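You operate a simulated robot arm through the tools that you are given. There is no shell and no other tool. Be economical: measure what you need, move in short steps, check, and stop when the job is done.

The job below is to be done with a simulated two-armed robot. You get a single attempt, and the scene is never put back.

TASK
Take the rag from the gap between the rigs on the work table and lay it out flat on the clear stretch of the work table.

Only the result counts: the job must be done as asked and must still hold three seconds after the hand-in. Knocking over, shifting, dropping, spilling or breaking anything else fails it.

THE ROBOT
Two 7-joint arms with two-finger parallel grippers on one trunk, on a base that drives. Base frame: it is fixed to the floor where the robot stands at the start and does not move with it; the origin is under the middle of the robot, x ahead of it, y to its left, z up. Readings come in cm, rad, newtons and seconds.
The left shoulder is at the start at [5, 16.1, 109.8], the right one opposite. Places, roughly: clear stretch of the work table [60, 110, 80]. Payload 3.43 kg a hand.
The tool frame of a hand sits at the grasp point between the pads (the TCP): z along the fingers, y along the line on which they close. The tips reach 3 cm beyond it. Largest opening 9.4 cm; finger width 2.8, thickness 1; the body of the gripper, 5 by 9.6 cm, starts 5.5 cm behind the TCP.
Orientation is told as [roll, pitch, yaw] about the base's x, y, z axes, in that order, counted from this pose: with the fingers straight down and closing along the base's y, the tool's x points along the base's -x, its y along +y and its z along -z.

THE INTERFACE
- The arms move only by the tool apply_moves. It takes "left_plan", "right_plan" or both (then of equal length, played together; a hand with none holds still); each is text: rows parted by semicolons, each of 7 numbers parted by spaces: the turn, a rotation vector about the tool's x, y, z in units of 6 degrees (1.0 is 6 degrees), then the shift along the tool's x, y, z in units of 40 mm (1.0 is 40 mm), then the finger opening in cm, from 0 to 9.4. In form: wx wy wz dx dy dz fingers; .... A call has 1 to 12 rows; each row shifts and turns the commanded pose from where the row before left it, along the tool's axes as they then stand. A call with a number of a shift or a turn outside -1 to 1 is refused whole. A row lasts 0.2 s, in which the tool goes at most 5 cm and 0.15 rad; a call with a longer step from one row to the next is refused whole, and so is a gripper value outside its range. Where a pose cannot be reached the arm comes as near as it can. A force on the tool above 40 N (or 10 N above the force at the start of the call, whichever is more), or a blocked arm, ends the call early, and 0.2 s more pass. The fingers move at their own pace (about 4.5 cm/s each) and stop on an object; they squeeze with about 34 N. The grip force told is the motor's: it shows also when the fingers shut on nothing. Time passes only in rows, and 0.2 s behind the last, so rows that do not move let the fingers close. The reply holds the time, the measured pose of the TCP, the force on the tool along the base axes, the opening and the grip force, in the units named above and with some noise, with the torque about the TCP (base axes, N m) and any sound that the robot's microphone picked up.
- Cameras (640 x 400 px; columns grow to the right, rows downward): "scene" is now at [12.19, 5.46, 123.25]; the picture's right is [0.53, -0.85, 0.00], its down [-0.41, -0.25, -0.88] and it looks along [0.75, 0.46, -0.48] (base axes); focal length 257 px, centre (320, 200). "left" rides on the left gripper at [7.6, -1.4, -10.3] in its tool frame; the picture's right is [0.18, 0.98, 0.00], its down [-0.75, 0.14, -0.64] and it looks along [-0.63, 0.12, 0.77] (tool axes); focal length 243 px, centre (320, 200). "right" rides on the right gripper at [7.6, 1.4, -10.2] in its tool frame; the picture's right is [-0.18, 0.98, 0.00], its down [-0.75, -0.14, -0.64] and it looks along [-0.63, -0.12, 0.77] (tool axes); focal length 243 px, centre (320, 200). There is no depth. A picture from a camera that has moved, and an enlarged one, comes with that camera's place and axes in the base frame and with its lens. The place of the scene camera against the robot may be out by one fixed shift of up to 1.2 cm in any direction.
- capture(camera): a new picture of that camera. It takes no simulated time.
- move_column(by): slides the trunk up (or, below 0, down) by that many cm; the arms and the scene camera ride with it, the base frame stays. It gives what a move gives, with no picture.
- drive_base(legs): drives the robot by 1 to 6 legs, each [ahead, left, turn to the left] in cm, cm and rad, along the robot's own axes; the way and the turn of a leg run together, so that a leg with both is an arc; at most 150 cm and 3.142 rad a leg. The arms and the cameras ride along, it lands a little off, and it stops where it bumps. It gives what a move gives.
- turn_head(pan, tilt): turns the head with the scene camera to pan (to the left, within 1.396 rad either way) and tilt (down, from -0.506 to 1.204), counted from straight ahead of the robot. It gives what a move gives.
- zoom(camera, box): a new picture of the part [left, top, right, bottom] of that camera's present view, enlarged. It takes no simulated time.
- finish_job(): hands the job in; it is judged then, once.

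Work in short steps. Places have to be worked out from the pictures, the camera data and where the tool is seen: move nearer, look again, correct. Check each grasp and each placing, and mend what went wrong. You have 120 turns and 108 pictures in all, those below and enlarged ones among them. Open the grippers and draw the arms clear of the work before you hand the job in, unless the task says otherwise; then end with one line.

The tools are called after "Call:" as a command line: name --argument value ..., lists and objects as JSON in quotes. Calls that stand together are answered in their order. apply_moves: Moves the arms, as the interface text tells. Its arguments: {"type":"object","properties":{"left_plan":{"type":"string"},"right_plan":{"type":"string"}},"required":[]} The other tools are called the same way: move_column (by) slides the trunk up or down; drive_base (legs) drives the base; turn_head (pan, tilt) turns the head that bears the scene camera; capture (camera) takes a picture; zoom (camera, box) takes an enlarged picture of a part of a camera's view; finish_job () hands the job in.

At the start:

```text
t: 0.0
left_tool_pos: [33.27, 35.25, 110.59]
left_tool_rot: [-0.001, -0.001, 0.001]
left_force: [0.0, -0.1, 0.1]
left_torque: [0.01, 0.0, 0.01]
left_width: 9.38
left_gripper_force: 0.0
right_tool_pos: [41.13, 1.09, 111.23]
right_tool_rot: [-0.001, 0.0, 0.001]
right_force: [0.3, 0.4, -0.3]
right_torque: [0.0, 0.05, -0.01]
right_width: 9.39
right_gripper_force: 0.0
trunk travel left (down, up): [-12.5, 14.2]
robot x, y, heading: [-0.12, 0.04, 0.0]
head pan, tilt: [0.559, 0.499]
```

scene: 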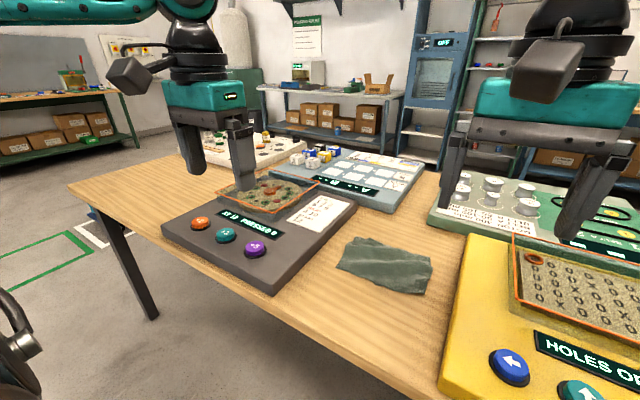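
right: 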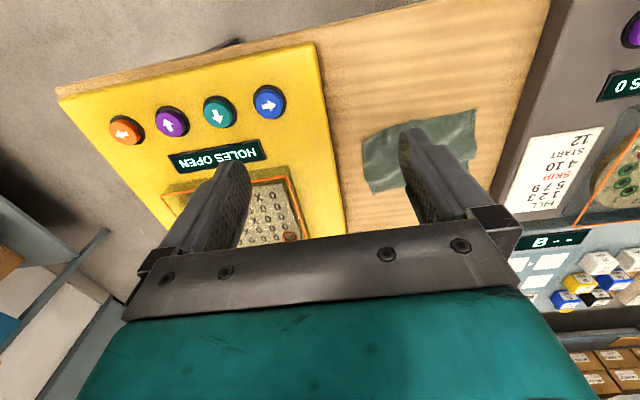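
left: 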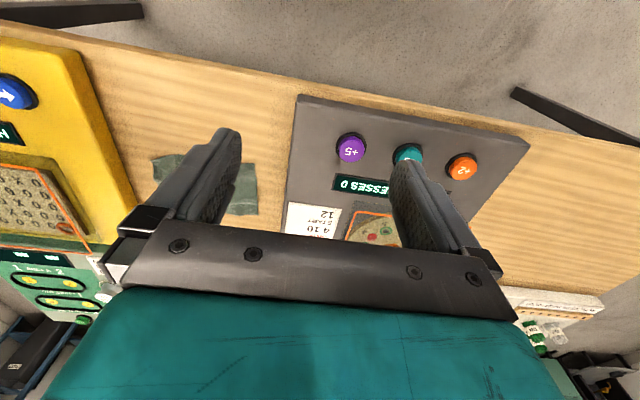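

The rag seems to lie at about x 58–74, y 8–30. I'll look closer at it and at the surroundings.

Call:
zoom --camera "scene" --box '[300, 200, 460, 320]'

Call:
zoom --camera "right" --box '[320, 60, 540, 220]'

Call:
turn_head --pan 1.1 --tilt 0.6

Call:
capture --camera "scene"

```text
3.33 times, centred on (380, 260) of scene
camera zoom: at [12.19, 5.46, 123.25], right [0.53, -0.85, 0.0], down [-0.41, -0.25, -0.88], along [0.75, 0.46, -0.48], focal length 858 px, centre (120, 0)
```

zoom: 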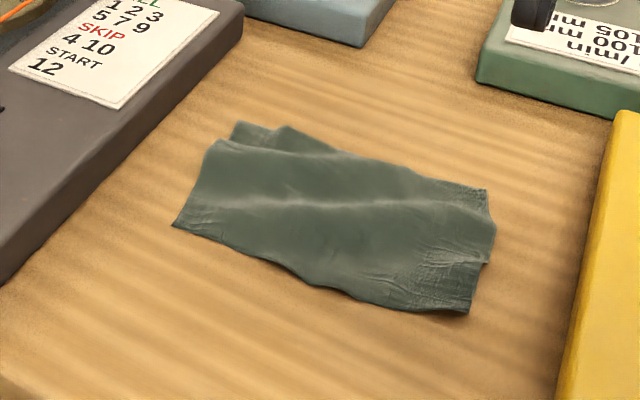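

```text
2.50 times, centred on (430, 140) of right
camera zoom: at [33.4, 2.45, 121.47], right [0.18, 0.98, 0.0], down [0.75, -0.14, 0.64], along [0.63, -0.12, -0.77], focal length 606 px, centre (45, 350)
```

zoom: 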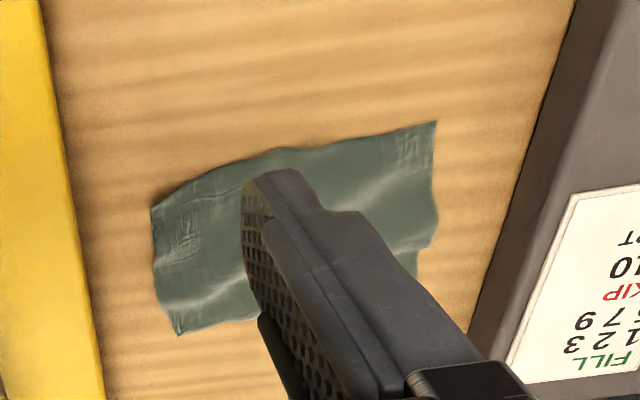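

```text
t: 1.0
left_tool_pos: [33.2, 35.23, 110.67]
left_tool_rot: [0.0, 0.0, -0.001]
left_force: [0.2, -0.1, -0.1]
left_torque: [0.02, 0.0, -0.01]
left_width: 9.41
left_gripper_force: 0.1
right_tool_pos: [40.97, 1.12, 111.18]
right_tool_rot: [0.001, -0.001, 0.0]
right_force: [0.9, 0.1, 0.5]
right_torque: [-0.04, -0.02, -0.02]
right_width: 9.4
right_gripper_force: 0.0
trunk travel left (down, up): [-12.5, 14.2]
robot x, y, heading: [-0.0, -0.14, -0.001]
head pan, tilt: [1.1, 0.6]
```

```text
102 pictures are left
camera scene: at [8.49, 8.51, 122.34], right [0.89, -0.45, 0.0], down [-0.26, -0.5, -0.83], along [0.38, 0.73, -0.56], focal length 257 px, centre (320, 200)
```

scene: 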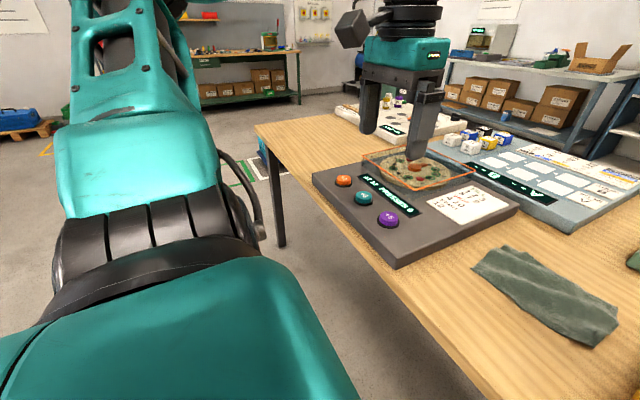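

The rag looks folded: an under-layer peeks out at the far edge. I'll drive a little ahead for reach and look from closer.

Call:
drive_base --legs '[[8, 0, 0]]'

Call:
turn_head --pan 0.3 --tilt 0.75

Call:
capture --camera "scene"

Call:
capture --camera "right"

```text
t: 2.0
left_tool_pos: [41.31, 35.14, 110.43]
left_tool_rot: [-0.001, 0.001, -0.001]
left_force: [0.3, -0.6, 0.1]
left_torque: [0.02, 0.04, -0.01]
left_width: 9.42
left_gripper_force: 0.0
right_tool_pos: [49.09, 1.01, 111.21]
right_tool_rot: [0.0, 0.0, -0.002]
right_force: [0.2, -0.4, -0.5]
right_torque: [-0.01, 0.02, 0.01]
right_width: 9.38
right_gripper_force: 0.1
trunk travel left (down, up): [-12.5, 14.2]
robot x, y, heading: [7.88, 0.13, -0.002]
head pan, tilt: [1.1, 0.6]
```

```text
t: 3.1
left_tool_pos: [41.34, 35.17, 110.51]
left_tool_rot: [-0.001, 0.0, -0.002]
left_force: [-0.5, 0.0, 0.5]
left_torque: [-0.02, -0.01, 0.0]
left_width: 9.38
left_gripper_force: 0.0
right_tool_pos: [49.01, 1.03, 111.22]
right_tool_rot: [-0.001, 0.0, 0.0]
right_force: [0.3, -0.7, -0.6]
right_torque: [0.04, 0.02, -0.01]
right_width: 9.41
right_gripper_force: 0.0
trunk travel left (down, up): [-12.5, 14.2]
robot x, y, heading: [8.33, -0.27, -0.001]
head pan, tilt: [0.3, 0.75]
```

```text
101 pictures are left
camera scene: at [20.42, 3.08, 121.05], right [0.3, -0.96, 0.0], down [-0.65, -0.2, -0.73], along [0.7, 0.22, -0.68], focal length 257 px, centre (320, 200)
```

scene: 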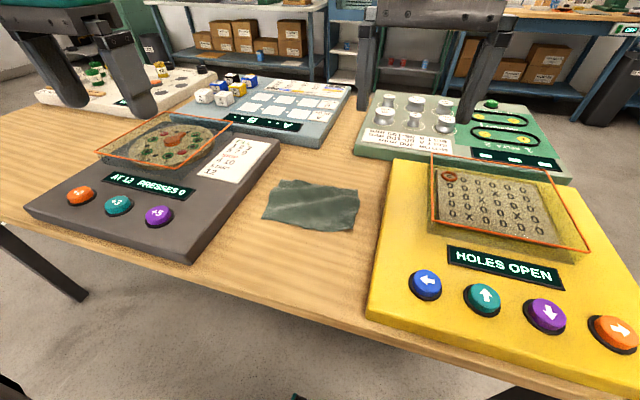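

```text
100 pictures are left
camera right: at [41.43, 2.41, 121.48], right [0.19, 0.98, 0.0], down [0.75, -0.14, 0.64], along [0.63, -0.12, -0.77], focal length 243 px, centre (320, 200)
```

right: 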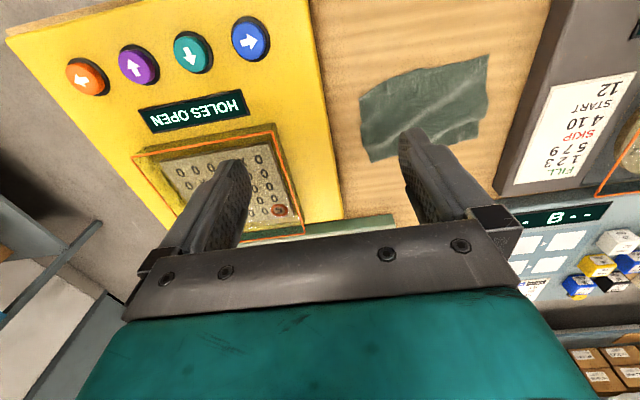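

Zoom on the rag from both cameras to determine where the fold and free edges are.

Call:
zoom --camera "scene" --box '[250, 165, 370, 240]'

Call:
zoom --camera "right" --box '[350, 45, 500, 170]'

```text
5.33 times, centred on (310, 202) of scene
camera zoom: at [20.42, 3.08, 121.05], right [0.3, -0.96, 0.0], down [-0.65, -0.2, -0.73], along [0.7, 0.22, -0.68], focal length 1373 px, centre (373, 187)
```

zoom: 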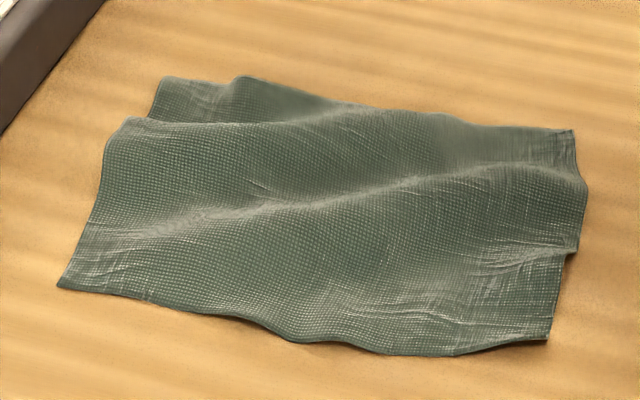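

```text
3.20 times, centred on (425, 108) of right
camera zoom: at [41.43, 2.41, 121.48], right [0.19, 0.98, 0.0], down [0.75, -0.14, 0.64], along [0.63, -0.12, -0.77], focal length 776 px, centre (-16, 496)
```

zoom: 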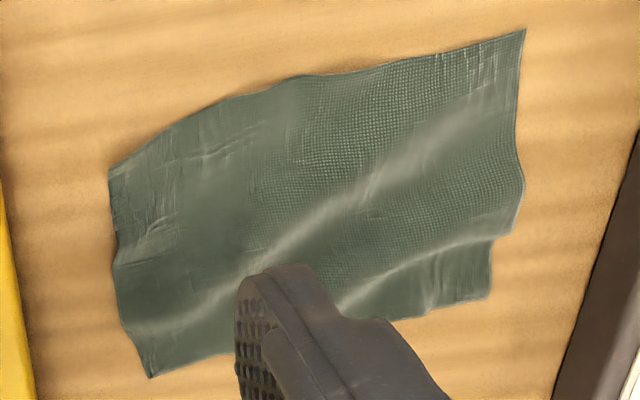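

The rag is a wrinkled cloth with a tuck at the far left; near corners at about (54,28) and (56,7). I'll lower both hands over the near side corners, closing along y, stopping above.

Call:
apply_moves --left_plan "0 0 0 -0.475 -0.24 0.8 6; 0 0 0 -0.475 -0.24 0.8 6; 0 0 0 -0.475 -0.24 0.8 6; 0 0 0 -0.475 -0.24 0.8 6; 0 0 0 -0.475 -0.24 0.8 6; 0 0 0 -0.475 -0.24 0.8 6; 0 0 0 -0.475 -0.24 0.8 6; 0 0 0 -0.475 -0.24 0.8 6" --right_plan "0 0 0 -0.281 0.234 0.819 6; 0 0 0 -0.281 0.234 0.819 6; 0 0 0 -0.281 0.234 0.819 6; 0 0 0 -0.281 0.234 0.819 6; 0 0 0 -0.281 0.234 0.819 6; 0 0 0 -0.281 0.234 0.819 6; 0 0 0 -0.281 0.234 0.819 6; 0 0 0 -0.281 0.234 0.819 6"

Call:
capture --camera "left"

Call:
capture --camera "right"

Call:
zoom --camera "scene" --box '[220, 140, 420, 265]'

```text
t: 5.0
left_tool_pos: [56.62, 27.51, 84.71]
left_tool_rot: [-0.001, 0.0, -0.001]
left_force: [-0.8, 0.5, 0.6]
left_torque: [0.0, 0.02, 0.0]
left_width: 6.03
left_gripper_force: 0.2
right_tool_pos: [58.15, 8.58, 85.22]
right_tool_rot: [0.0, 0.001, -0.001]
right_force: [0.6, -0.5, 0.1]
right_torque: [0.0, 0.0, 0.0]
right_width: 6.02
right_gripper_force: 0.1
trunk travel left (down, up): [-12.5, 14.2]
robot x, y, heading: [7.87, -0.02, -0.001]
head pan, tilt: [0.3, 0.75]
```

```text
97 pictures are left
camera left: at [48.89, 26.09, 95.2], right [-0.18, 0.98, 0.0], down [0.75, 0.14, 0.64], along [0.63, 0.12, -0.77], focal length 243 px, centre (320, 200)
```

left: 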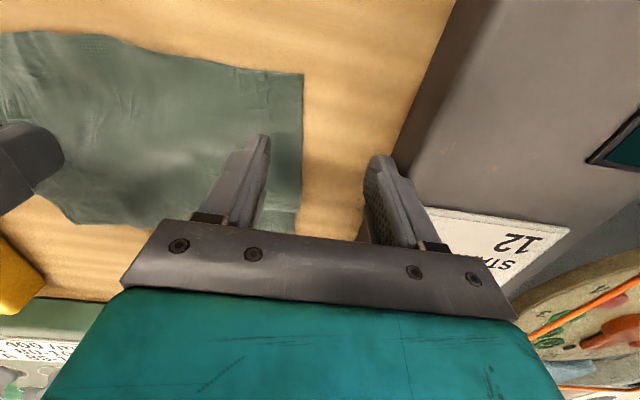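

```text
96 pictures are left
camera right: at [50.55, 9.8, 95.35], right [0.19, 0.98, 0.0], down [0.75, -0.14, 0.64], along [0.63, -0.12, -0.77], focal length 243 px, centre (320, 200)
```

right: 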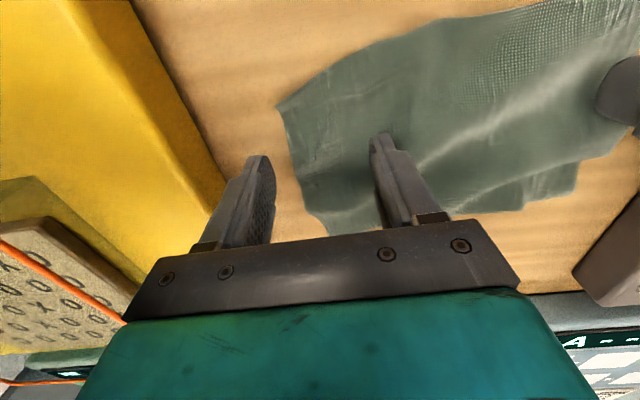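

```text
3.20 times, centred on (320, 202) of scene
camera zoom: at [20.46, 3.09, 121.05], right [0.29, -0.96, 0.0], down [-0.65, -0.2, -0.73], along [0.7, 0.22, -0.68], focal length 824 px, centre (320, 192)
```

zoom: 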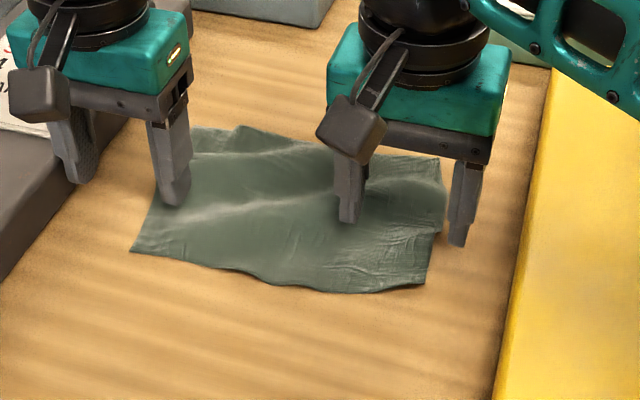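

Measured edges: left side y≈26, right side y≈5.5. I'll shift both hands to straddle these edges near the near corners and lower the tips onto the table.

Call:
apply_moves --left_plan "0 0 0 0.325 -0.5 0 6; 0 0 0 0 0 0.5 6; 0 0 0 0 0 0.5 6; 0 0 0 0 0 0.3 6; 0 0 0 0 0 0.2 6; 0 0 0 0 0 0.05 6" --right_plan "0 0 0 0.06 -0.445 0 6; 0 0 0 0 0 0.5 6; 0 0 0 0 0 0.5 6; 0 0 0 0 0 0.4 6; 0 0 0 0 0 0.2 6; 0 0 0 0 0 0.06 6"

Call:
capture --camera "left"

Call:
capture --camera "right"

```text
t: 5.7
left_tool_pos: [55.44, 25.23, 83.14]
left_tool_rot: [-0.007, -0.015, -0.001]
left_force: [-4.2, 0.8, 16.7]
left_torque: [-0.56, 0.29, -0.14]
left_width: 5.98
left_gripper_force: 0.1
right_tool_pos: [57.74, 7.11, 83.09]
right_tool_rot: [0.009, -0.012, 0.003]
right_force: [-2.8, -1.3, 9.6]
right_torque: [0.3, 0.23, 0.1]
right_width: 5.96
right_gripper_force: 0.1
trunk travel left (down, up): [-12.5, 14.2]
robot x, y, heading: [8.18, -0.21, 0.0]
head pan, tilt: [0.3, 0.75]
stopped in row 3 (left hand): the force on the tool passed its limit (the readings are from after the stop); the commanded pose is now the measured one
```

```text
94 pictures are left
camera left: at [47.65, 23.87, 93.41], right [-0.18, 0.98, -0.01], down [0.74, 0.14, 0.65], along [0.64, 0.11, -0.76], focal length 243 px, centre (320, 200)
```

left: 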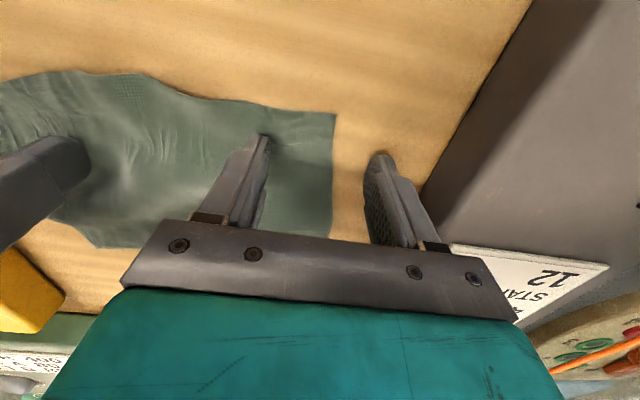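

```text
93 pictures are left
camera right: at [50.08, 8.29, 93.25], right [0.18, 0.98, 0.01], down [0.75, -0.15, 0.65], along [0.64, -0.11, -0.76], focal length 243 px, centre (320, 200)
```

right: 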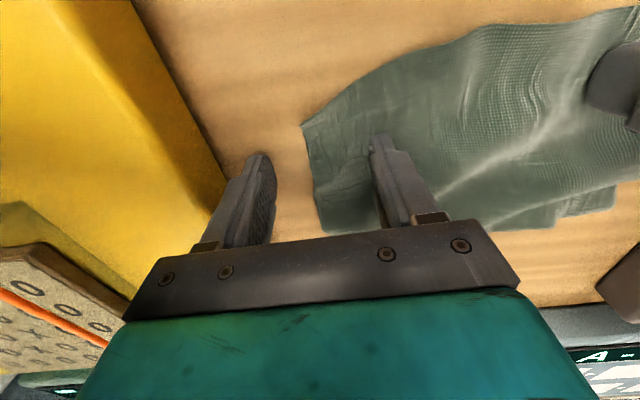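

Contact came on the inner fingers (over the cloth) at a tip height of about 80, higher than expected. I'll descend more slowly to see whether it is just cloth bulge.

Call:
apply_moves --left_plan "0 0 0 0 0 0 6; 0 0 0 0 0 0.05 6; 0 0 0 0 0 0.05 6; 0 0 0 0 0 0.05 6; 0 0 0 0 0 0.05 6" --right_plan "0 0 0 0 0 0 6; 0 0 0 0 0 0.05 6; 0 0 0 0 0 0.05 6; 0 0 0 0 0 0.05 6; 0 0 0 0 0 0.05 6"

Call:
zoom --camera "scene" --box '[220, 140, 420, 265]'

```text
t: 6.4
left_tool_pos: [55.8, 25.15, 83.03]
left_tool_rot: [-0.011, -0.027, -0.001]
left_force: [-2.6, 0.8, 19.8]
left_torque: [-0.69, 0.34, -0.06]
left_width: 5.98
left_gripper_force: 0.0
right_tool_pos: [57.95, 7.14, 83.18]
right_tool_rot: [0.016, -0.021, 0.003]
right_force: [-1.2, -0.8, 13.1]
right_torque: [0.4, 0.2, 0.04]
right_width: 5.89
right_gripper_force: 0.1
trunk travel left (down, up): [-12.5, 14.2]
robot x, y, heading: [8.39, 0.42, -0.001]
head pan, tilt: [0.3, 0.75]
stopped in row 3 (left hand): the force on the tool passed its limit (the readings are from after the stop); the commanded pose is now the measured one
```

```text
3.20 times, centred on (320, 202) of scene
camera zoom: at [20.15, 3.01, 121.07], right [0.3, -0.96, 0.0], down [-0.65, -0.2, -0.73], along [0.7, 0.22, -0.68], focal length 824 px, centre (320, 192)
```

zoom: 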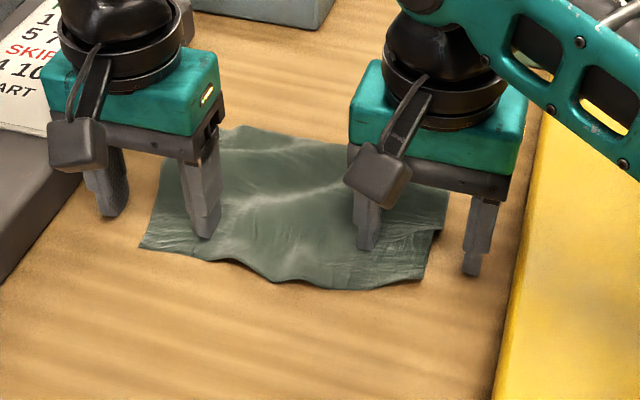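

The fingers clearly press on the cloth, so the surface here lies nearer z≈79–80 than thought. I'll close the fingers now with light pressure and check the grasp.

Call:
apply_moves --left_plan "0 0 0 0 0 0 4; 0 0 0 0 0 0.03 2; 0 0 0 0 0 0 0; 0 0 0 0 0 0 0; 0 0 0 0 0 0 0; 0 0 0 0 0 0 0" --right_plan "0 0 0 0 0 0 4; 0 0 0 0 0 0.03 2; 0 0 0 0 0 0 0; 0 0 0 0 0 0 0; 0 0 0 0 0 0 0; 0 0 0 0 0 0 0"

Call:
zoom --camera "scene" --box '[220, 140, 420, 265]'

Call:
capture --camera "left"

Call:
capture --camera "right"

```text
t: 7.8
left_tool_pos: [55.71, 25.07, 83.12]
left_tool_rot: [-0.013, -0.03, -0.003]
left_force: [0.0, -18.6, 29.4]
left_torque: [-0.7, 0.37, 0.03]
left_width: 0.27
left_gripper_force: 33.8
right_tool_pos: [57.61, 7.42, 83.1]
right_tool_rot: [0.023, -0.025, 0.008]
right_force: [-1.0, 24.2, 26.1]
right_torque: [0.82, 0.33, -0.14]
right_width: 0.28
right_gripper_force: 33.9
trunk travel left (down, up): [-12.5, 14.2]
robot x, y, heading: [8.26, -0.11, -0.002]
head pan, tilt: [0.3, 0.75]
```

```text
3.20 times, centred on (320, 202) of scene
camera zoom: at [20.02, 3.0, 121.12], right [0.3, -0.96, 0.0], down [-0.65, -0.2, -0.73], along [0.7, 0.22, -0.68], focal length 824 px, centre (320, 192)
```

zoom: 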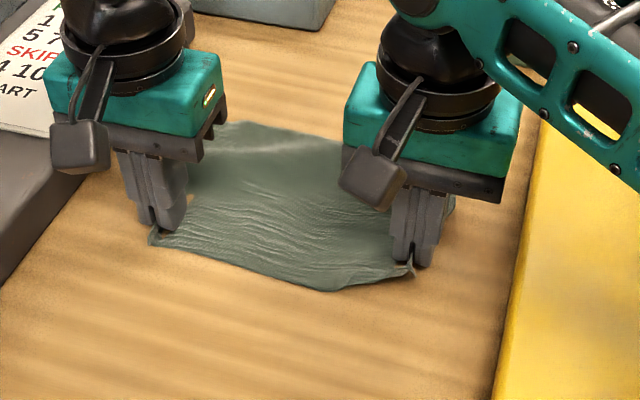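

```text
90 pictures are left
camera left: at [47.72, 23.68, 93.33], right [-0.18, 0.98, -0.02], down [0.73, 0.15, 0.66], along [0.65, 0.11, -0.75], focal length 243 px, centre (320, 200)
```

left: 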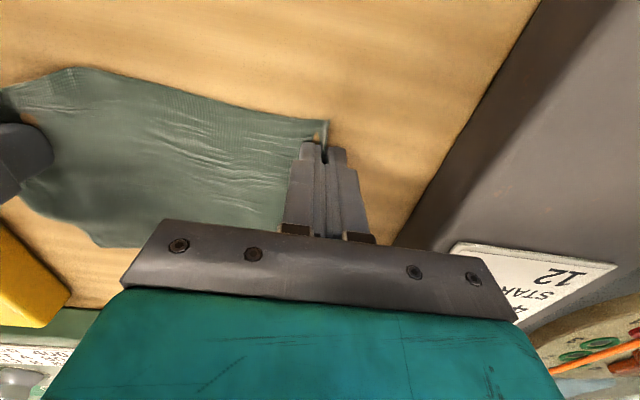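

```text
89 pictures are left
camera right: at [49.85, 8.55, 93.18], right [0.18, 0.98, 0.03], down [0.74, -0.15, 0.66], along [0.65, -0.1, -0.75], focal length 243 px, centre (320, 200)
```

right: 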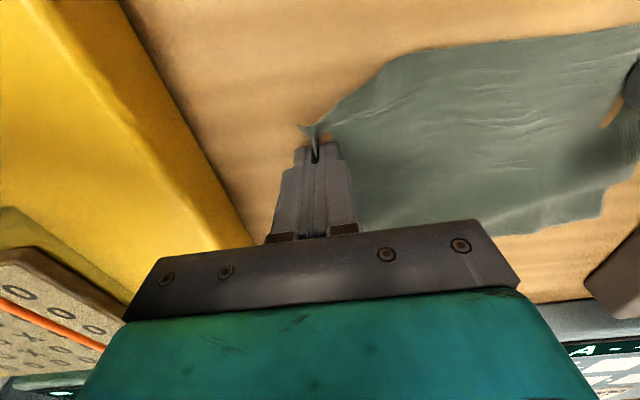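

Both corners are firmly pinched and the cloth is taut between. I'll ease the hands together a little and lift.

Call:
apply_moves --left_plan "0 0 0 0 -0.1 -0.1 0; 0 0 0 0 0 -0.3 0; 0 0 0 0 0 -0.6 0; 0 0 0 0 0 -0.7 0; 0 0 0 0 0 -0.7 0; 0 0 0 0 0 -0.7 0; 0 0 0 0 0 -0.7 0; 0 0 0 0 0 -0.7 0; 0 0 0 0 0 -0.7 0; 0 0 0 0 0 -0.7 0; 0 0 0 0 0 -0.7 0; 0 0 0 0 0 -0.5 0" --right_plan "0 0 0 0 0.1 -0.1 0; 0 0 0 0 0 -0.3 0; 0 0 0 0 0 -0.6 0; 0 0 0 0 0 -0.7 0; 0 0 0 0 0 -0.7 0; 0 0 0 0 0 -0.7 0; 0 0 0 0 0 -0.7 0; 0 0 0 0 0 -0.7 0; 0 0 0 0 0 -0.7 0; 0 0 0 0 0 -0.7 0; 0 0 0 0 0 -0.7 0; 0 0 0 0 0 -0.5 0"

Call:
capture --camera "scene"

Call:
capture --camera "left"

```text
t: 10.4
left_tool_pos: [55.04, 24.82, 111.15]
left_tool_rot: [-0.015, -0.021, -0.001]
left_force: [3.8, -27.9, -0.3]
left_torque: [-0.86, -0.14, 0.11]
left_width: 0.26
left_gripper_force: 33.9
right_tool_pos: [57.52, 7.28, 110.99]
right_tool_rot: [0.015, -0.017, 0.004]
right_force: [-3.9, 27.6, -0.2]
right_torque: [0.86, 0.13, -0.11]
right_width: 0.29
right_gripper_force: 33.9
trunk travel left (down, up): [-12.5, 14.2]
robot x, y, heading: [8.13, 0.1, -0.004]
head pan, tilt: [0.3, 0.75]
```

```text
88 pictures are left
camera scene: at [20.41, 3.09, 121.05], right [0.29, -0.96, 0.0], down [-0.65, -0.2, -0.73], along [0.7, 0.22, -0.68], focal length 257 px, centre (320, 200)
```

scene: 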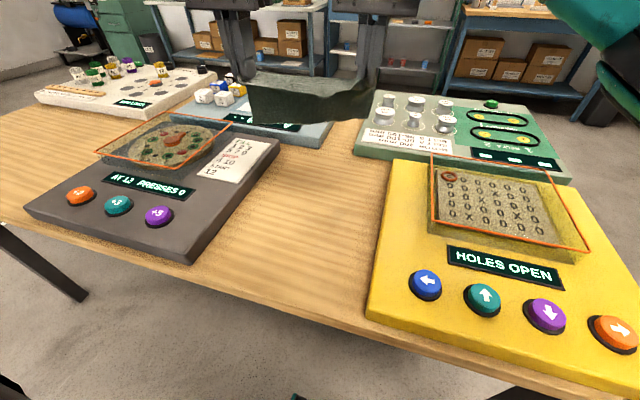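

```text
87 pictures are left
camera left: at [47.21, 23.6, 121.37], right [-0.18, 0.98, -0.02], down [0.74, 0.15, 0.66], along [0.65, 0.1, -0.76], focal length 243 px, centre (320, 200)
```

left: 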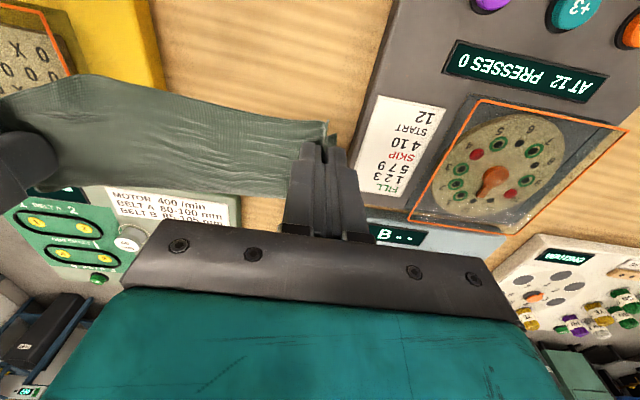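

The rag hangs from both hands, tight (28 N). I'll ease the hands 0.8 cm together and look at how it hangs.

Call:
apply_moves --left_plan "0 0 0 0 -0.1 0 0; 0 0 0 0 -0.1 0 0; 0 0 0 0 0 0 0; 0 0 0 0 0 0 0" --right_plan "0 0 0 0 0.1 0 0; 0 0 0 0 0.1 0 0; 0 0 0 0 0 0 0; 0 0 0 0 0 0 0"

Call:
turn_head --pan 0.3 --tilt 0.4

Call:
zoom --camera "scene" --box '[180, 80, 480, 270]'

```text
t: 11.4
left_tool_pos: [55.21, 24.47, 110.99]
left_tool_rot: [-0.008, -0.016, -0.001]
left_force: [-0.7, -1.3, -0.6]
left_torque: [-0.05, -0.03, 0.01]
left_width: 0.25
left_gripper_force: 33.8
right_tool_pos: [57.71, 7.86, 110.94]
right_tool_rot: [0.009, -0.015, -0.004]
right_force: [0.0, 1.9, -0.9]
right_torque: [0.05, 0.01, -0.01]
right_width: 0.27
right_gripper_force: 33.8
trunk travel left (down, up): [-12.5, 14.2]
robot x, y, heading: [7.96, -0.37, 0.005]
head pan, tilt: [0.3, 0.75]
```

```text
t: 12.2
left_tool_pos: [55.2, 24.45, 111.03]
left_tool_rot: [-0.007, -0.02, 0.001]
left_force: [0.0, 0.2, -0.4]
left_torque: [-0.01, 0.01, -0.02]
left_width: 0.21
left_gripper_force: 33.9
right_tool_pos: [57.75, 7.97, 111.0]
right_tool_rot: [0.011, -0.015, -0.001]
right_force: [-0.2, 0.2, -0.7]
right_torque: [0.02, 0.0, 0.02]
right_width: 0.25
right_gripper_force: 33.6
trunk travel left (down, up): [-12.5, 14.2]
robot x, y, heading: [8.06, -0.03, -0.001]
head pan, tilt: [0.3, 0.4]
```

```text
2.11 times, centred on (330, 175) of scene
camera zoom: at [21.37, 3.38, 124.16], right [0.29, -0.96, 0.0], down [-0.37, -0.12, -0.92], along [0.88, 0.27, -0.39], focal length 542 px, centre (299, 253)
```

zoom: 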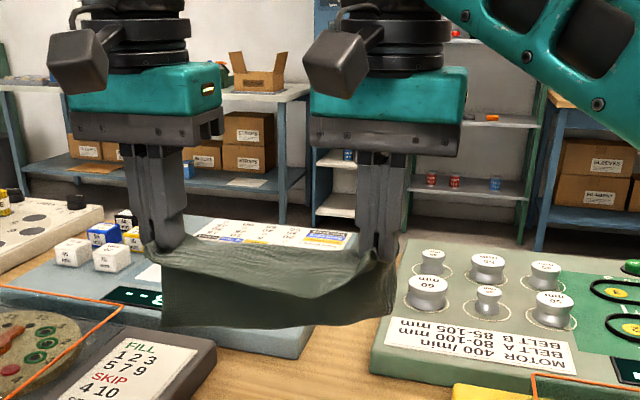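

The cloth is fairly stiff and droops forward from the hands. Before driving left along the table I'll check that the floor path is free.

Call:
turn_head --pan 1.39 --tilt 0.5

Call:
capture --camera "scene"

```text
t: 13.6
left_tool_pos: [55.19, 24.39, 111.06]
left_tool_rot: [-0.006, -0.019, 0.0]
left_force: [0.3, 0.1, 0.4]
left_torque: [-0.02, -0.01, 0.0]
left_width: 0.25
left_gripper_force: 34.0
right_tool_pos: [57.54, 7.98, 111.0]
right_tool_rot: [0.009, -0.015, 0.002]
right_force: [0.2, 0.6, 1.2]
right_torque: [-0.03, -0.03, -0.01]
right_width: 0.24
right_gripper_force: 34.3
trunk travel left (down, up): [-12.5, 14.2]
robot x, y, heading: [8.11, -0.06, 0.003]
head pan, tilt: [1.389, 0.499]
```

```text
85 pictures are left
camera scene: at [14.17, 9.59, 123.25], right [0.98, -0.18, 0.0], down [-0.09, -0.47, -0.88], along [0.16, 0.86, -0.48], focal length 257 px, centre (320, 200)
```

scene: 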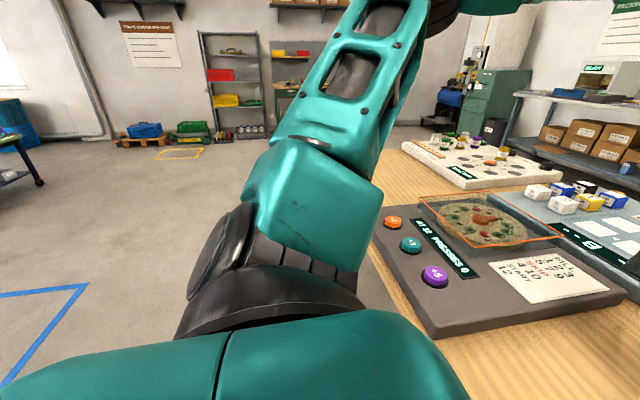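

The path is clear. Driving left about 94 cm along the table.

Call:
drive_base --legs '[[0, 50, 0], [0, 43, 0]]'

Call:
turn_head --pan 0.3 --tilt 0.65

Call:
capture --camera "scene"

Call:
capture --camera "left"

Call:
capture --camera "right"

```text
t: 18.7
left_tool_pos: [56.03, 115.59, 111.17]
left_tool_rot: [-0.008, -0.019, -0.008]
left_force: [0.6, 0.1, 0.6]
left_torque: [-0.05, 0.03, 0.01]
left_width: 0.26
left_gripper_force: 34.0
right_tool_pos: [58.36, 99.07, 111.04]
right_tool_rot: [0.012, -0.014, -0.008]
right_force: [0.0, 1.0, -0.8]
right_torque: [-0.02, 0.03, 0.04]
right_width: 0.23
right_gripper_force: 34.1
trunk travel left (down, up): [-12.5, 14.2]
robot x, y, heading: [8.72, 91.57, -0.01]
head pan, tilt: [1.389, 0.499]
```

```text
t: 20.0
left_tool_pos: [56.01, 115.44, 111.04]
left_tool_rot: [-0.006, -0.02, -0.007]
left_force: [1.0, -0.6, -0.2]
left_torque: [0.0, 0.02, 0.02]
left_width: 0.23
left_gripper_force: 34.1
right_tool_pos: [58.34, 99.08, 110.99]
right_tool_rot: [0.01, -0.015, -0.008]
right_force: [-0.6, 0.2, -0.4]
right_torque: [0.04, 0.02, -0.01]
right_width: 0.24
right_gripper_force: 33.3
trunk travel left (down, up): [-12.5, 14.2]
robot x, y, heading: [8.96, 91.62, -0.005]
head pan, tilt: [0.3, 0.649]
```

```text
84 pictures are left
camera scene: at [21.46, 94.59, 121.91], right [0.29, -0.96, 0.0], down [-0.58, -0.17, -0.8], along [0.76, 0.23, -0.6], focal length 257 px, centre (320, 200)
```

scene: 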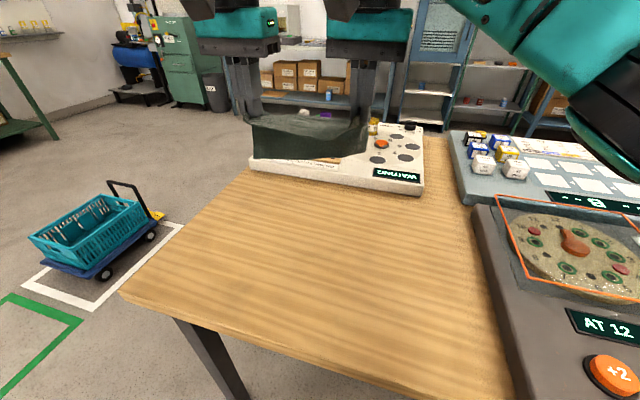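

```text
83 pictures are left
camera left: at [48.09, 114.16, 121.28], right [-0.18, 0.98, -0.01], down [0.74, 0.14, 0.66], along [0.65, 0.11, -0.76], focal length 243 px, centre (320, 200)
```

left: 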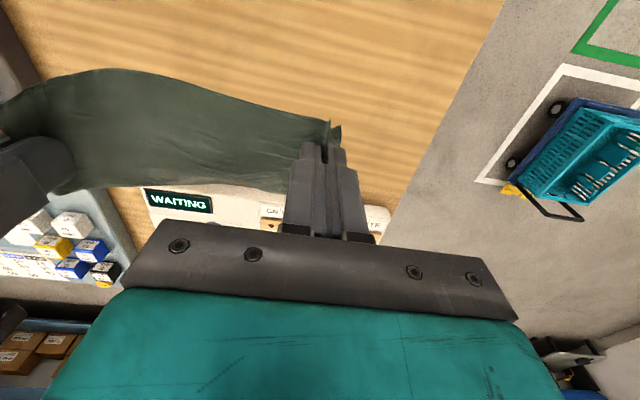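

```text
82 pictures are left
camera right: at [50.67, 100.43, 121.11], right [0.19, 0.98, 0.01], down [0.74, -0.15, 0.65], along [0.64, -0.11, -0.76], focal length 243 px, centre (320, 200)
```

right: 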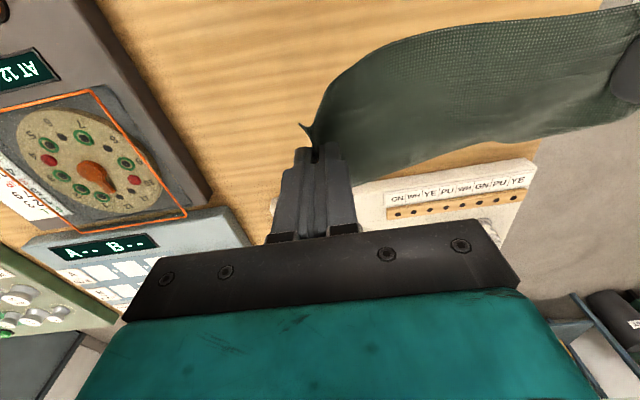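

Positioned over the clear stretch (y 99–116; the table runs to y≈138, white rig beyond x≈88). Lowering the hands 14 cm first and spreading slightly.

Call:
apply_moves --left_plan "0 0 0 0 0.05 0.4 0; 0 0 0 0 0 0.6 0; 0 0 0 0 0 0.6 0; 0 0 0 0 0 0.6 0; 0 0 0 0 0 0.6 0; 0 0 0 0 0 0.5 0; 0 0 0 0 0 0.2 0" --right_plan "0 0 0 0 -0.05 0.4 0; 0 0 0 0 0 0.6 0; 0 0 0 0 0 0.6 0; 0 0 0 0 0 0.6 0; 0 0 0 0 0 0.6 0; 0 0 0 0 0 0.5 0; 0 0 0 0 0 0.2 0"

Call:
zoom --camera "scene" --box '[180, 60, 460, 235]'

```text
t: 21.6
left_tool_pos: [56.26, 115.55, 96.95]
left_tool_rot: [-0.008, -0.017, -0.007]
left_force: [0.1, -0.3, -0.7]
left_torque: [-0.05, 0.0, -0.01]
left_width: 0.24
left_gripper_force: 34.5
right_tool_pos: [58.55, 99.02, 96.94]
right_tool_rot: [0.01, -0.014, -0.007]
right_force: [0.5, 0.2, 0.0]
right_torque: [0.04, -0.03, 0.02]
right_width: 0.26
right_gripper_force: 34.5
trunk travel left (down, up): [-12.5, 14.2]
robot x, y, heading: [8.62, 91.28, -0.007]
head pan, tilt: [0.3, 0.649]
```

```text
2.29 times, centred on (320, 148) of scene
camera zoom: at [21.47, 94.59, 121.91], right [0.29, -0.96, 0.0], down [-0.58, -0.17, -0.8], along [0.76, 0.23, -0.6], focal length 588 px, centre (320, 320)
```

zoom: 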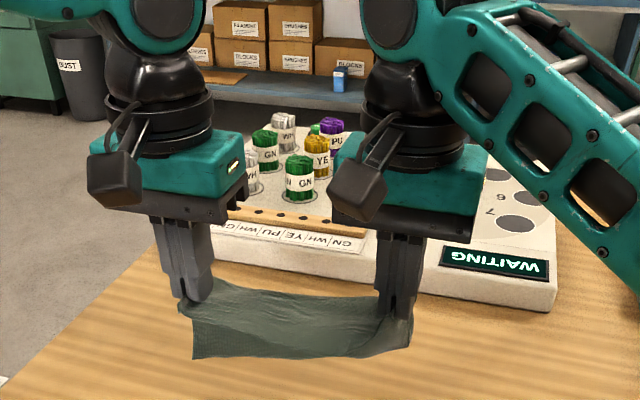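

I need to understand how the cloth hangs; zooming in more.

Call:
zoom --camera "scene" --box '[245, 165, 375, 225]'

Call:
zoom --camera "left" --box '[0, 40, 380, 260]'

Call:
zoom --camera "right" --box '[260, 0, 640, 220]'

```text
4.92 times, centred on (310, 195) of scene
camera zoom: at [21.47, 94.59, 121.91], right [0.29, -0.96, 0.0], down [-0.58, -0.17, -0.8], along [0.76, 0.23, -0.6], focal length 1267 px, centre (369, 225)
```

zoom: 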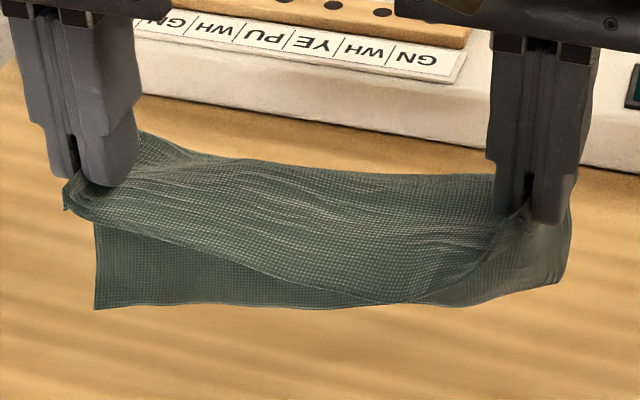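

```text
1.68 times, centred on (190, 150) of left
camera zoom: at [48.34, 114.12, 107.18], right [-0.18, 0.98, -0.01], down [0.74, 0.14, 0.66], along [0.65, 0.11, -0.76], focal length 409 px, centre (539, 284)
```

zoom: 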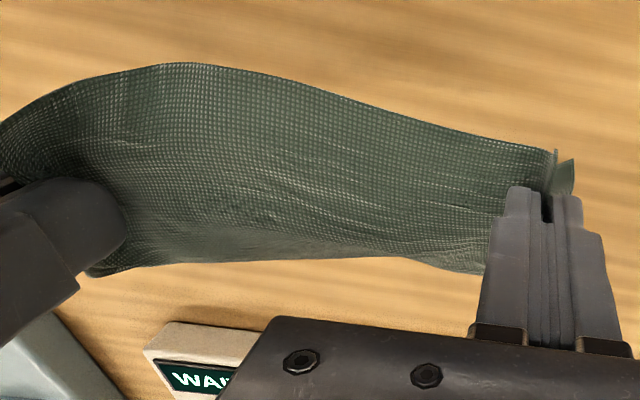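

```text
1.68 times, centred on (450, 110) of right
camera zoom: at [50.89, 100.36, 107.08], right [0.19, 0.98, 0.01], down [0.74, -0.15, 0.65], along [0.64, -0.11, -0.76], focal length 409 px, centre (101, 352)
```

zoom: 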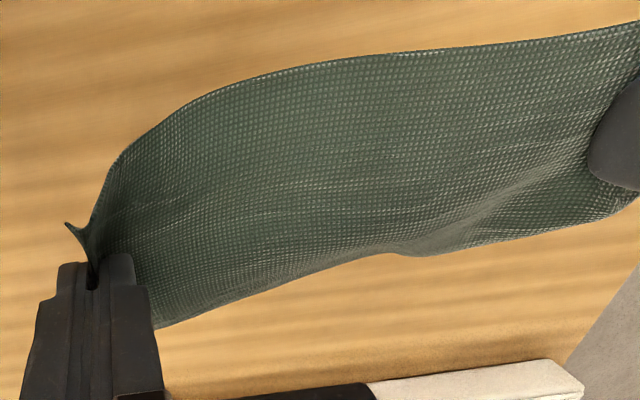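

The far part hangs behind the hands, its free edge about 8 cm below the tips. I'll move 7 cm forward and lower 7 cm, so that the free edge meets the table near x≈66.

Call:
apply_moves --left_plan "0 0 0 -0.35 0.03 0.35 0; 0 0 0 -0.35 0 0.35 0; 0 0 0 -0.35 0 0.35 0; 0 0 0 -0.35 0 0.35 0; 0 0 0 -0.35 0 0.35 0; 0 0 0 0 0 0 0; 0 0 0 0 0 0 0" --right_plan "0 0 0 -0.35 -0.03 0.35 0; 0 0 0 -0.35 0 0.35 0; 0 0 0 -0.35 0 0.35 0; 0 0 0 -0.35 0 0.35 0; 0 0 0 -0.35 0 0.35 0; 0 0 0 0 0 0 0; 0 0 0 0 0 0 0"

Call:
zoom --camera "scene" --box '[220, 140, 400, 250]'

Call:
capture --camera "left"

```text
t: 23.2
left_tool_pos: [63.21, 115.75, 90.2]
left_tool_rot: [-0.007, -0.019, -0.006]
left_force: [-0.2, 0.7, -0.5]
left_torque: [0.05, -0.02, 0.02]
left_width: 0.25
left_gripper_force: 33.9
right_tool_pos: [64.56, 99.56, 90.03]
right_tool_rot: [0.002, 0.0, 0.027]
right_force: [0.1, 0.7, -0.3]
right_torque: [0.02, -0.02, 0.01]
right_width: 0.24
right_gripper_force: 33.9
right hand out of reach, approached as far as the arm can: row 5
trunk travel left (down, up): [-12.5, 14.2]
robot x, y, heading: [8.89, 91.77, -0.004]
head pan, tilt: [0.3, 0.649]
```

```text
3.56 times, centred on (310, 195) of scene
camera zoom: at [21.46, 94.58, 121.91], right [0.29, -0.96, 0.0], down [-0.58, -0.17, -0.8], along [0.76, 0.23, -0.6], focal length 915 px, centre (356, 218)
```

zoom: 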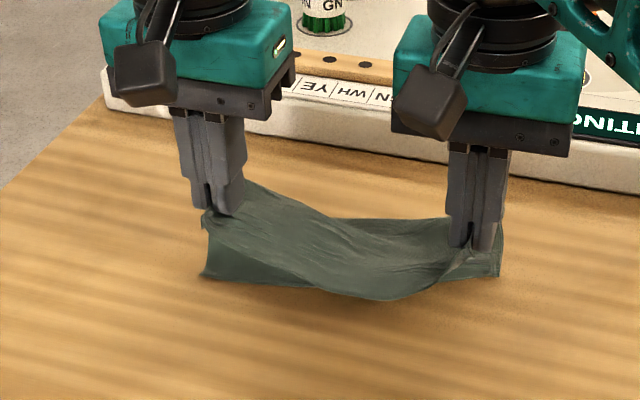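

```text
76 pictures are left
camera left: at [55.36, 114.36, 100.47], right [-0.18, 0.98, -0.01], down [0.74, 0.14, 0.66], along [0.65, 0.11, -0.76], focal length 243 px, centre (320, 200)
```

left: 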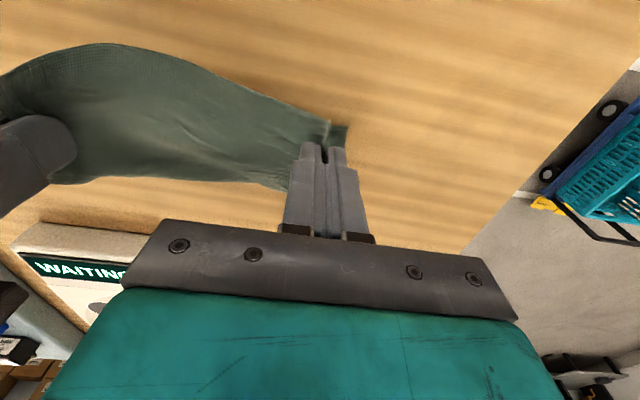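

The free edge is close to the table. I'll spread the hands a bit, lower 3 cm more and look.

Call:
apply_moves --left_plan "0 0 0 0 0.08 0.15 0; 0 0 0 0 0.06 0.2 0; 0 0 0 0 0 0.2 0; 0 0 0 0 0 0.2 0; 0 0 0 0 0 0 0" --right_plan "0 0 0 0.1 -0.08 0.15 0; 0 0 0 0 -0.03 0.2 0; 0 0 0 0 0 0.2 0; 0 0 0 0 0 0.2 0; 0 0 0 0 0 0 0"

Call:
zoom --camera "scene" --box '[220, 140, 400, 250]'

Call:
zoom --camera "right" --box '[260, 0, 640, 220]'

```text
t: 24.4
left_tool_pos: [62.58, 116.38, 87.72]
left_tool_rot: [-0.014, -0.024, -0.009]
left_force: [3.9, -22.5, -0.4]
left_torque: [-0.68, -0.14, 0.11]
left_width: 0.26
left_gripper_force: 34.0
left hand out of reach, approached as far as the arm can: row 2, 4
right_tool_pos: [65.06, 98.94, 87.09]
right_tool_rot: [0.018, -0.014, -0.005]
right_force: [-3.2, 21.4, 1.3]
right_torque: [0.72, 0.15, -0.15]
right_width: 0.25
right_gripper_force: 33.8
trunk travel left (down, up): [-12.5, 14.2]
robot x, y, heading: [8.74, 91.35, -0.012]
head pan, tilt: [0.3, 0.649]
```

```text
3.56 times, centred on (310, 195) of scene
camera zoom: at [21.46, 94.59, 121.91], right [0.29, -0.96, 0.0], down [-0.58, -0.17, -0.8], along [0.76, 0.23, -0.6], focal length 915 px, centre (356, 218)
```

zoom: 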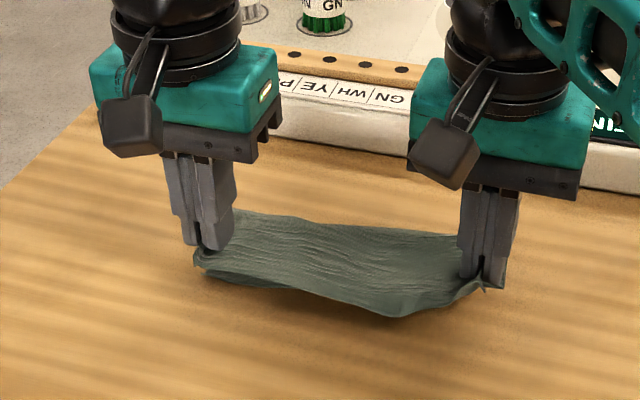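

```text
1.68 times, centred on (450, 110) of right
camera zoom: at [57.51, 100.12, 97.23], right [0.19, 0.98, 0.02], down [0.75, -0.16, 0.65], along [0.64, -0.11, -0.76], focal length 409 px, centre (101, 352)
```

zoom: 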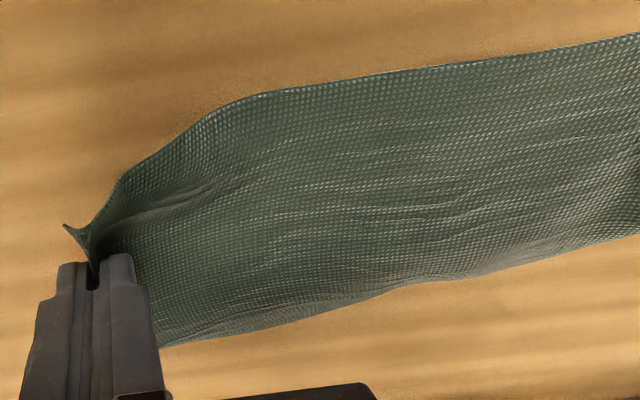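

The far panel hangs below and may be touching. I'll retract toward the robot while lowering gradually, so it trails ahead.

Call:
apply_moves --left_plan "0 0 0 0 -0.06 0.1 0; 0 0 0 0.2 0 0.1 0; 0 0 0 0.3 0 0.1 0; 0 0 0 0.3 0 0.1 0; 0 0 0 0.3 0 0.1 0; 0 0 0 0 0 0 0" --right_plan "0 0 0 0 0.06 0.05 0; 0 0 0 0.2 0 0.1 0; 0 0 0 0.3 0 0.1 0; 0 0 0 0.3 0 0.1 0; 0 0 0 0.3 0 0.1 0; 0 0 0 0 0 0 0"

Call:
zoom --camera "scene" --box '[220, 140, 400, 250]'

Call:
capture --camera "right"

Call:
capture --camera "left"

```text
t: 25.8
left_tool_pos: [58.29, 116.32, 85.64]
left_tool_rot: [-0.01, -0.021, -0.007]
left_force: [1.3, -18.8, 0.0]
left_torque: [-0.55, -0.11, 0.11]
left_width: 0.25
left_gripper_force: 34.2
right_tool_pos: [61.01, 99.07, 85.24]
right_tool_rot: [0.014, -0.014, -0.006]
right_force: [-3.0, 18.1, 0.9]
right_torque: [0.59, 0.09, -0.05]
right_width: 0.28
right_gripper_force: 33.3
trunk travel left (down, up): [-12.5, 14.2]
robot x, y, heading: [8.56, 91.49, -0.008]
head pan, tilt: [0.3, 0.649]
```

```text
3.56 times, centred on (310, 195) of scene
camera zoom: at [21.46, 94.59, 121.91], right [0.29, -0.96, 0.0], down [-0.58, -0.17, -0.8], along [0.76, 0.23, -0.6], focal length 915 px, centre (356, 218)
```

zoom: 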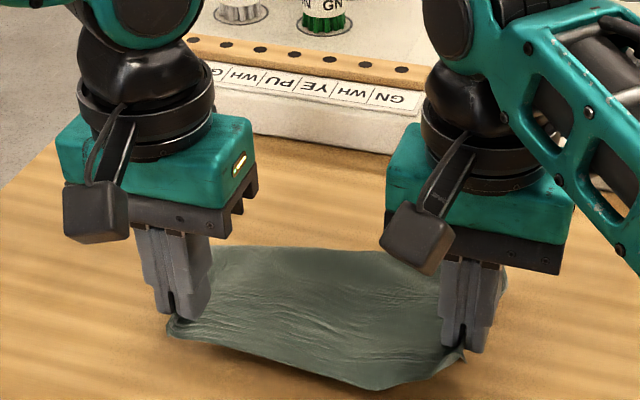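

```text
72 pictures are left
camera right: at [53.24, 100.31, 95.38], right [0.19, 0.98, 0.02], down [0.74, -0.15, 0.65], along [0.64, -0.11, -0.76], focal length 243 px, centre (320, 200)
```

right: 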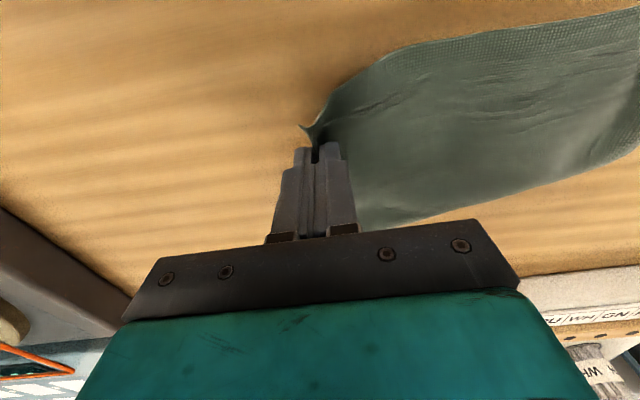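

```text
71 pictures are left
camera left: at [50.34, 115.0, 95.88], right [-0.18, 0.98, -0.01], down [0.74, 0.14, 0.66], along [0.65, 0.11, -0.75], focal length 243 px, centre (320, 200)
```

left: 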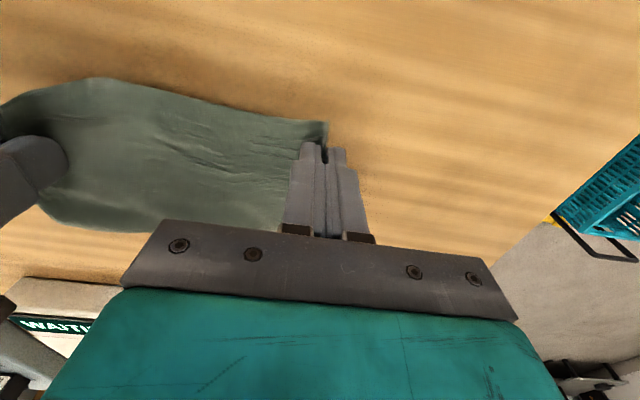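

Excellent: the cloth is now trailing out flat ahead of the hands. Continue retracting 5 cm and lower to the table.

Call:
apply_moves --left_plan "0 0 0 0.25 0 0.1 0; 0 0 0 0.25 0 0.1 0; 0 0 0 0.25 0 0.1 0; 0 0 0 0.25 0 0.1 0; 0 0 0 0.25 0 0.1 0; 0 0 0 0 0 0.08 0; 0 0 0 0 0 0 0" --right_plan "0 0 0 0.25 0 0.1 0; 0 0 0 0.25 0 0.1 0; 0 0 0 0.25 0 0.1 0; 0 0 0 0.25 0 0.1 0; 0 0 0 0.25 0 0.05 0; 0 0 0 0 0 0.05 0; 0 0 0 0 0 0 0"

Call:
zoom --camera "scene" --box '[220, 140, 400, 250]'

Call:
capture --camera "left"

```text
t: 27.4
left_tool_pos: [53.2, 116.36, 83.18]
left_tool_rot: [-0.008, -0.023, -0.007]
left_force: [2.2, -16.4, 2.9]
left_torque: [-0.55, -0.05, 0.08]
left_width: 0.25
left_gripper_force: 33.7
right_tool_pos: [55.94, 99.04, 83.17]
right_tool_rot: [0.013, -0.017, -0.006]
right_force: [-2.5, 17.0, 1.5]
right_torque: [0.54, 0.11, -0.04]
right_width: 0.26
right_gripper_force: 33.9
trunk travel left (down, up): [-12.5, 14.2]
robot x, y, heading: [8.67, 91.41, -0.007]
head pan, tilt: [0.3, 0.649]
```

```text
3.56 times, centred on (310, 195) of scene
camera zoom: at [21.42, 94.58, 121.93], right [0.29, -0.96, 0.0], down [-0.58, -0.17, -0.8], along [0.76, 0.23, -0.6], focal length 915 px, centre (356, 218)
```

zoom: 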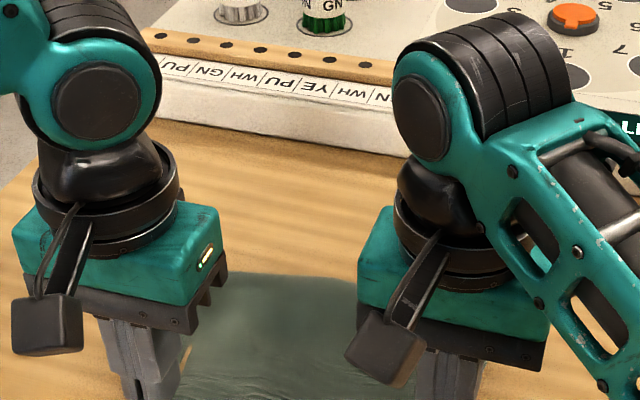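

```text
69 pictures are left
camera left: at [45.33, 115.0, 93.42], right [-0.18, 0.98, -0.01], down [0.74, 0.14, 0.66], along [0.65, 0.11, -0.75], focal length 243 px, centre (320, 200)
```

left: 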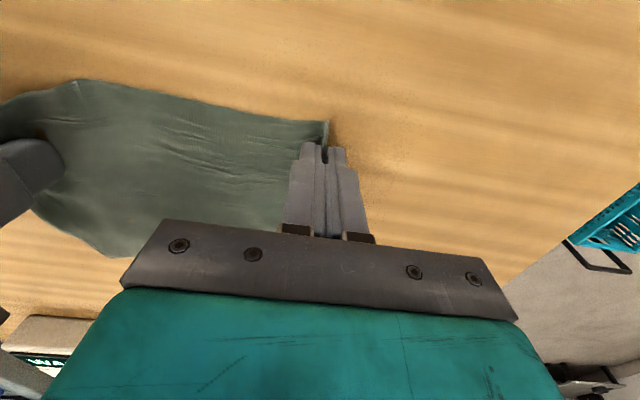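

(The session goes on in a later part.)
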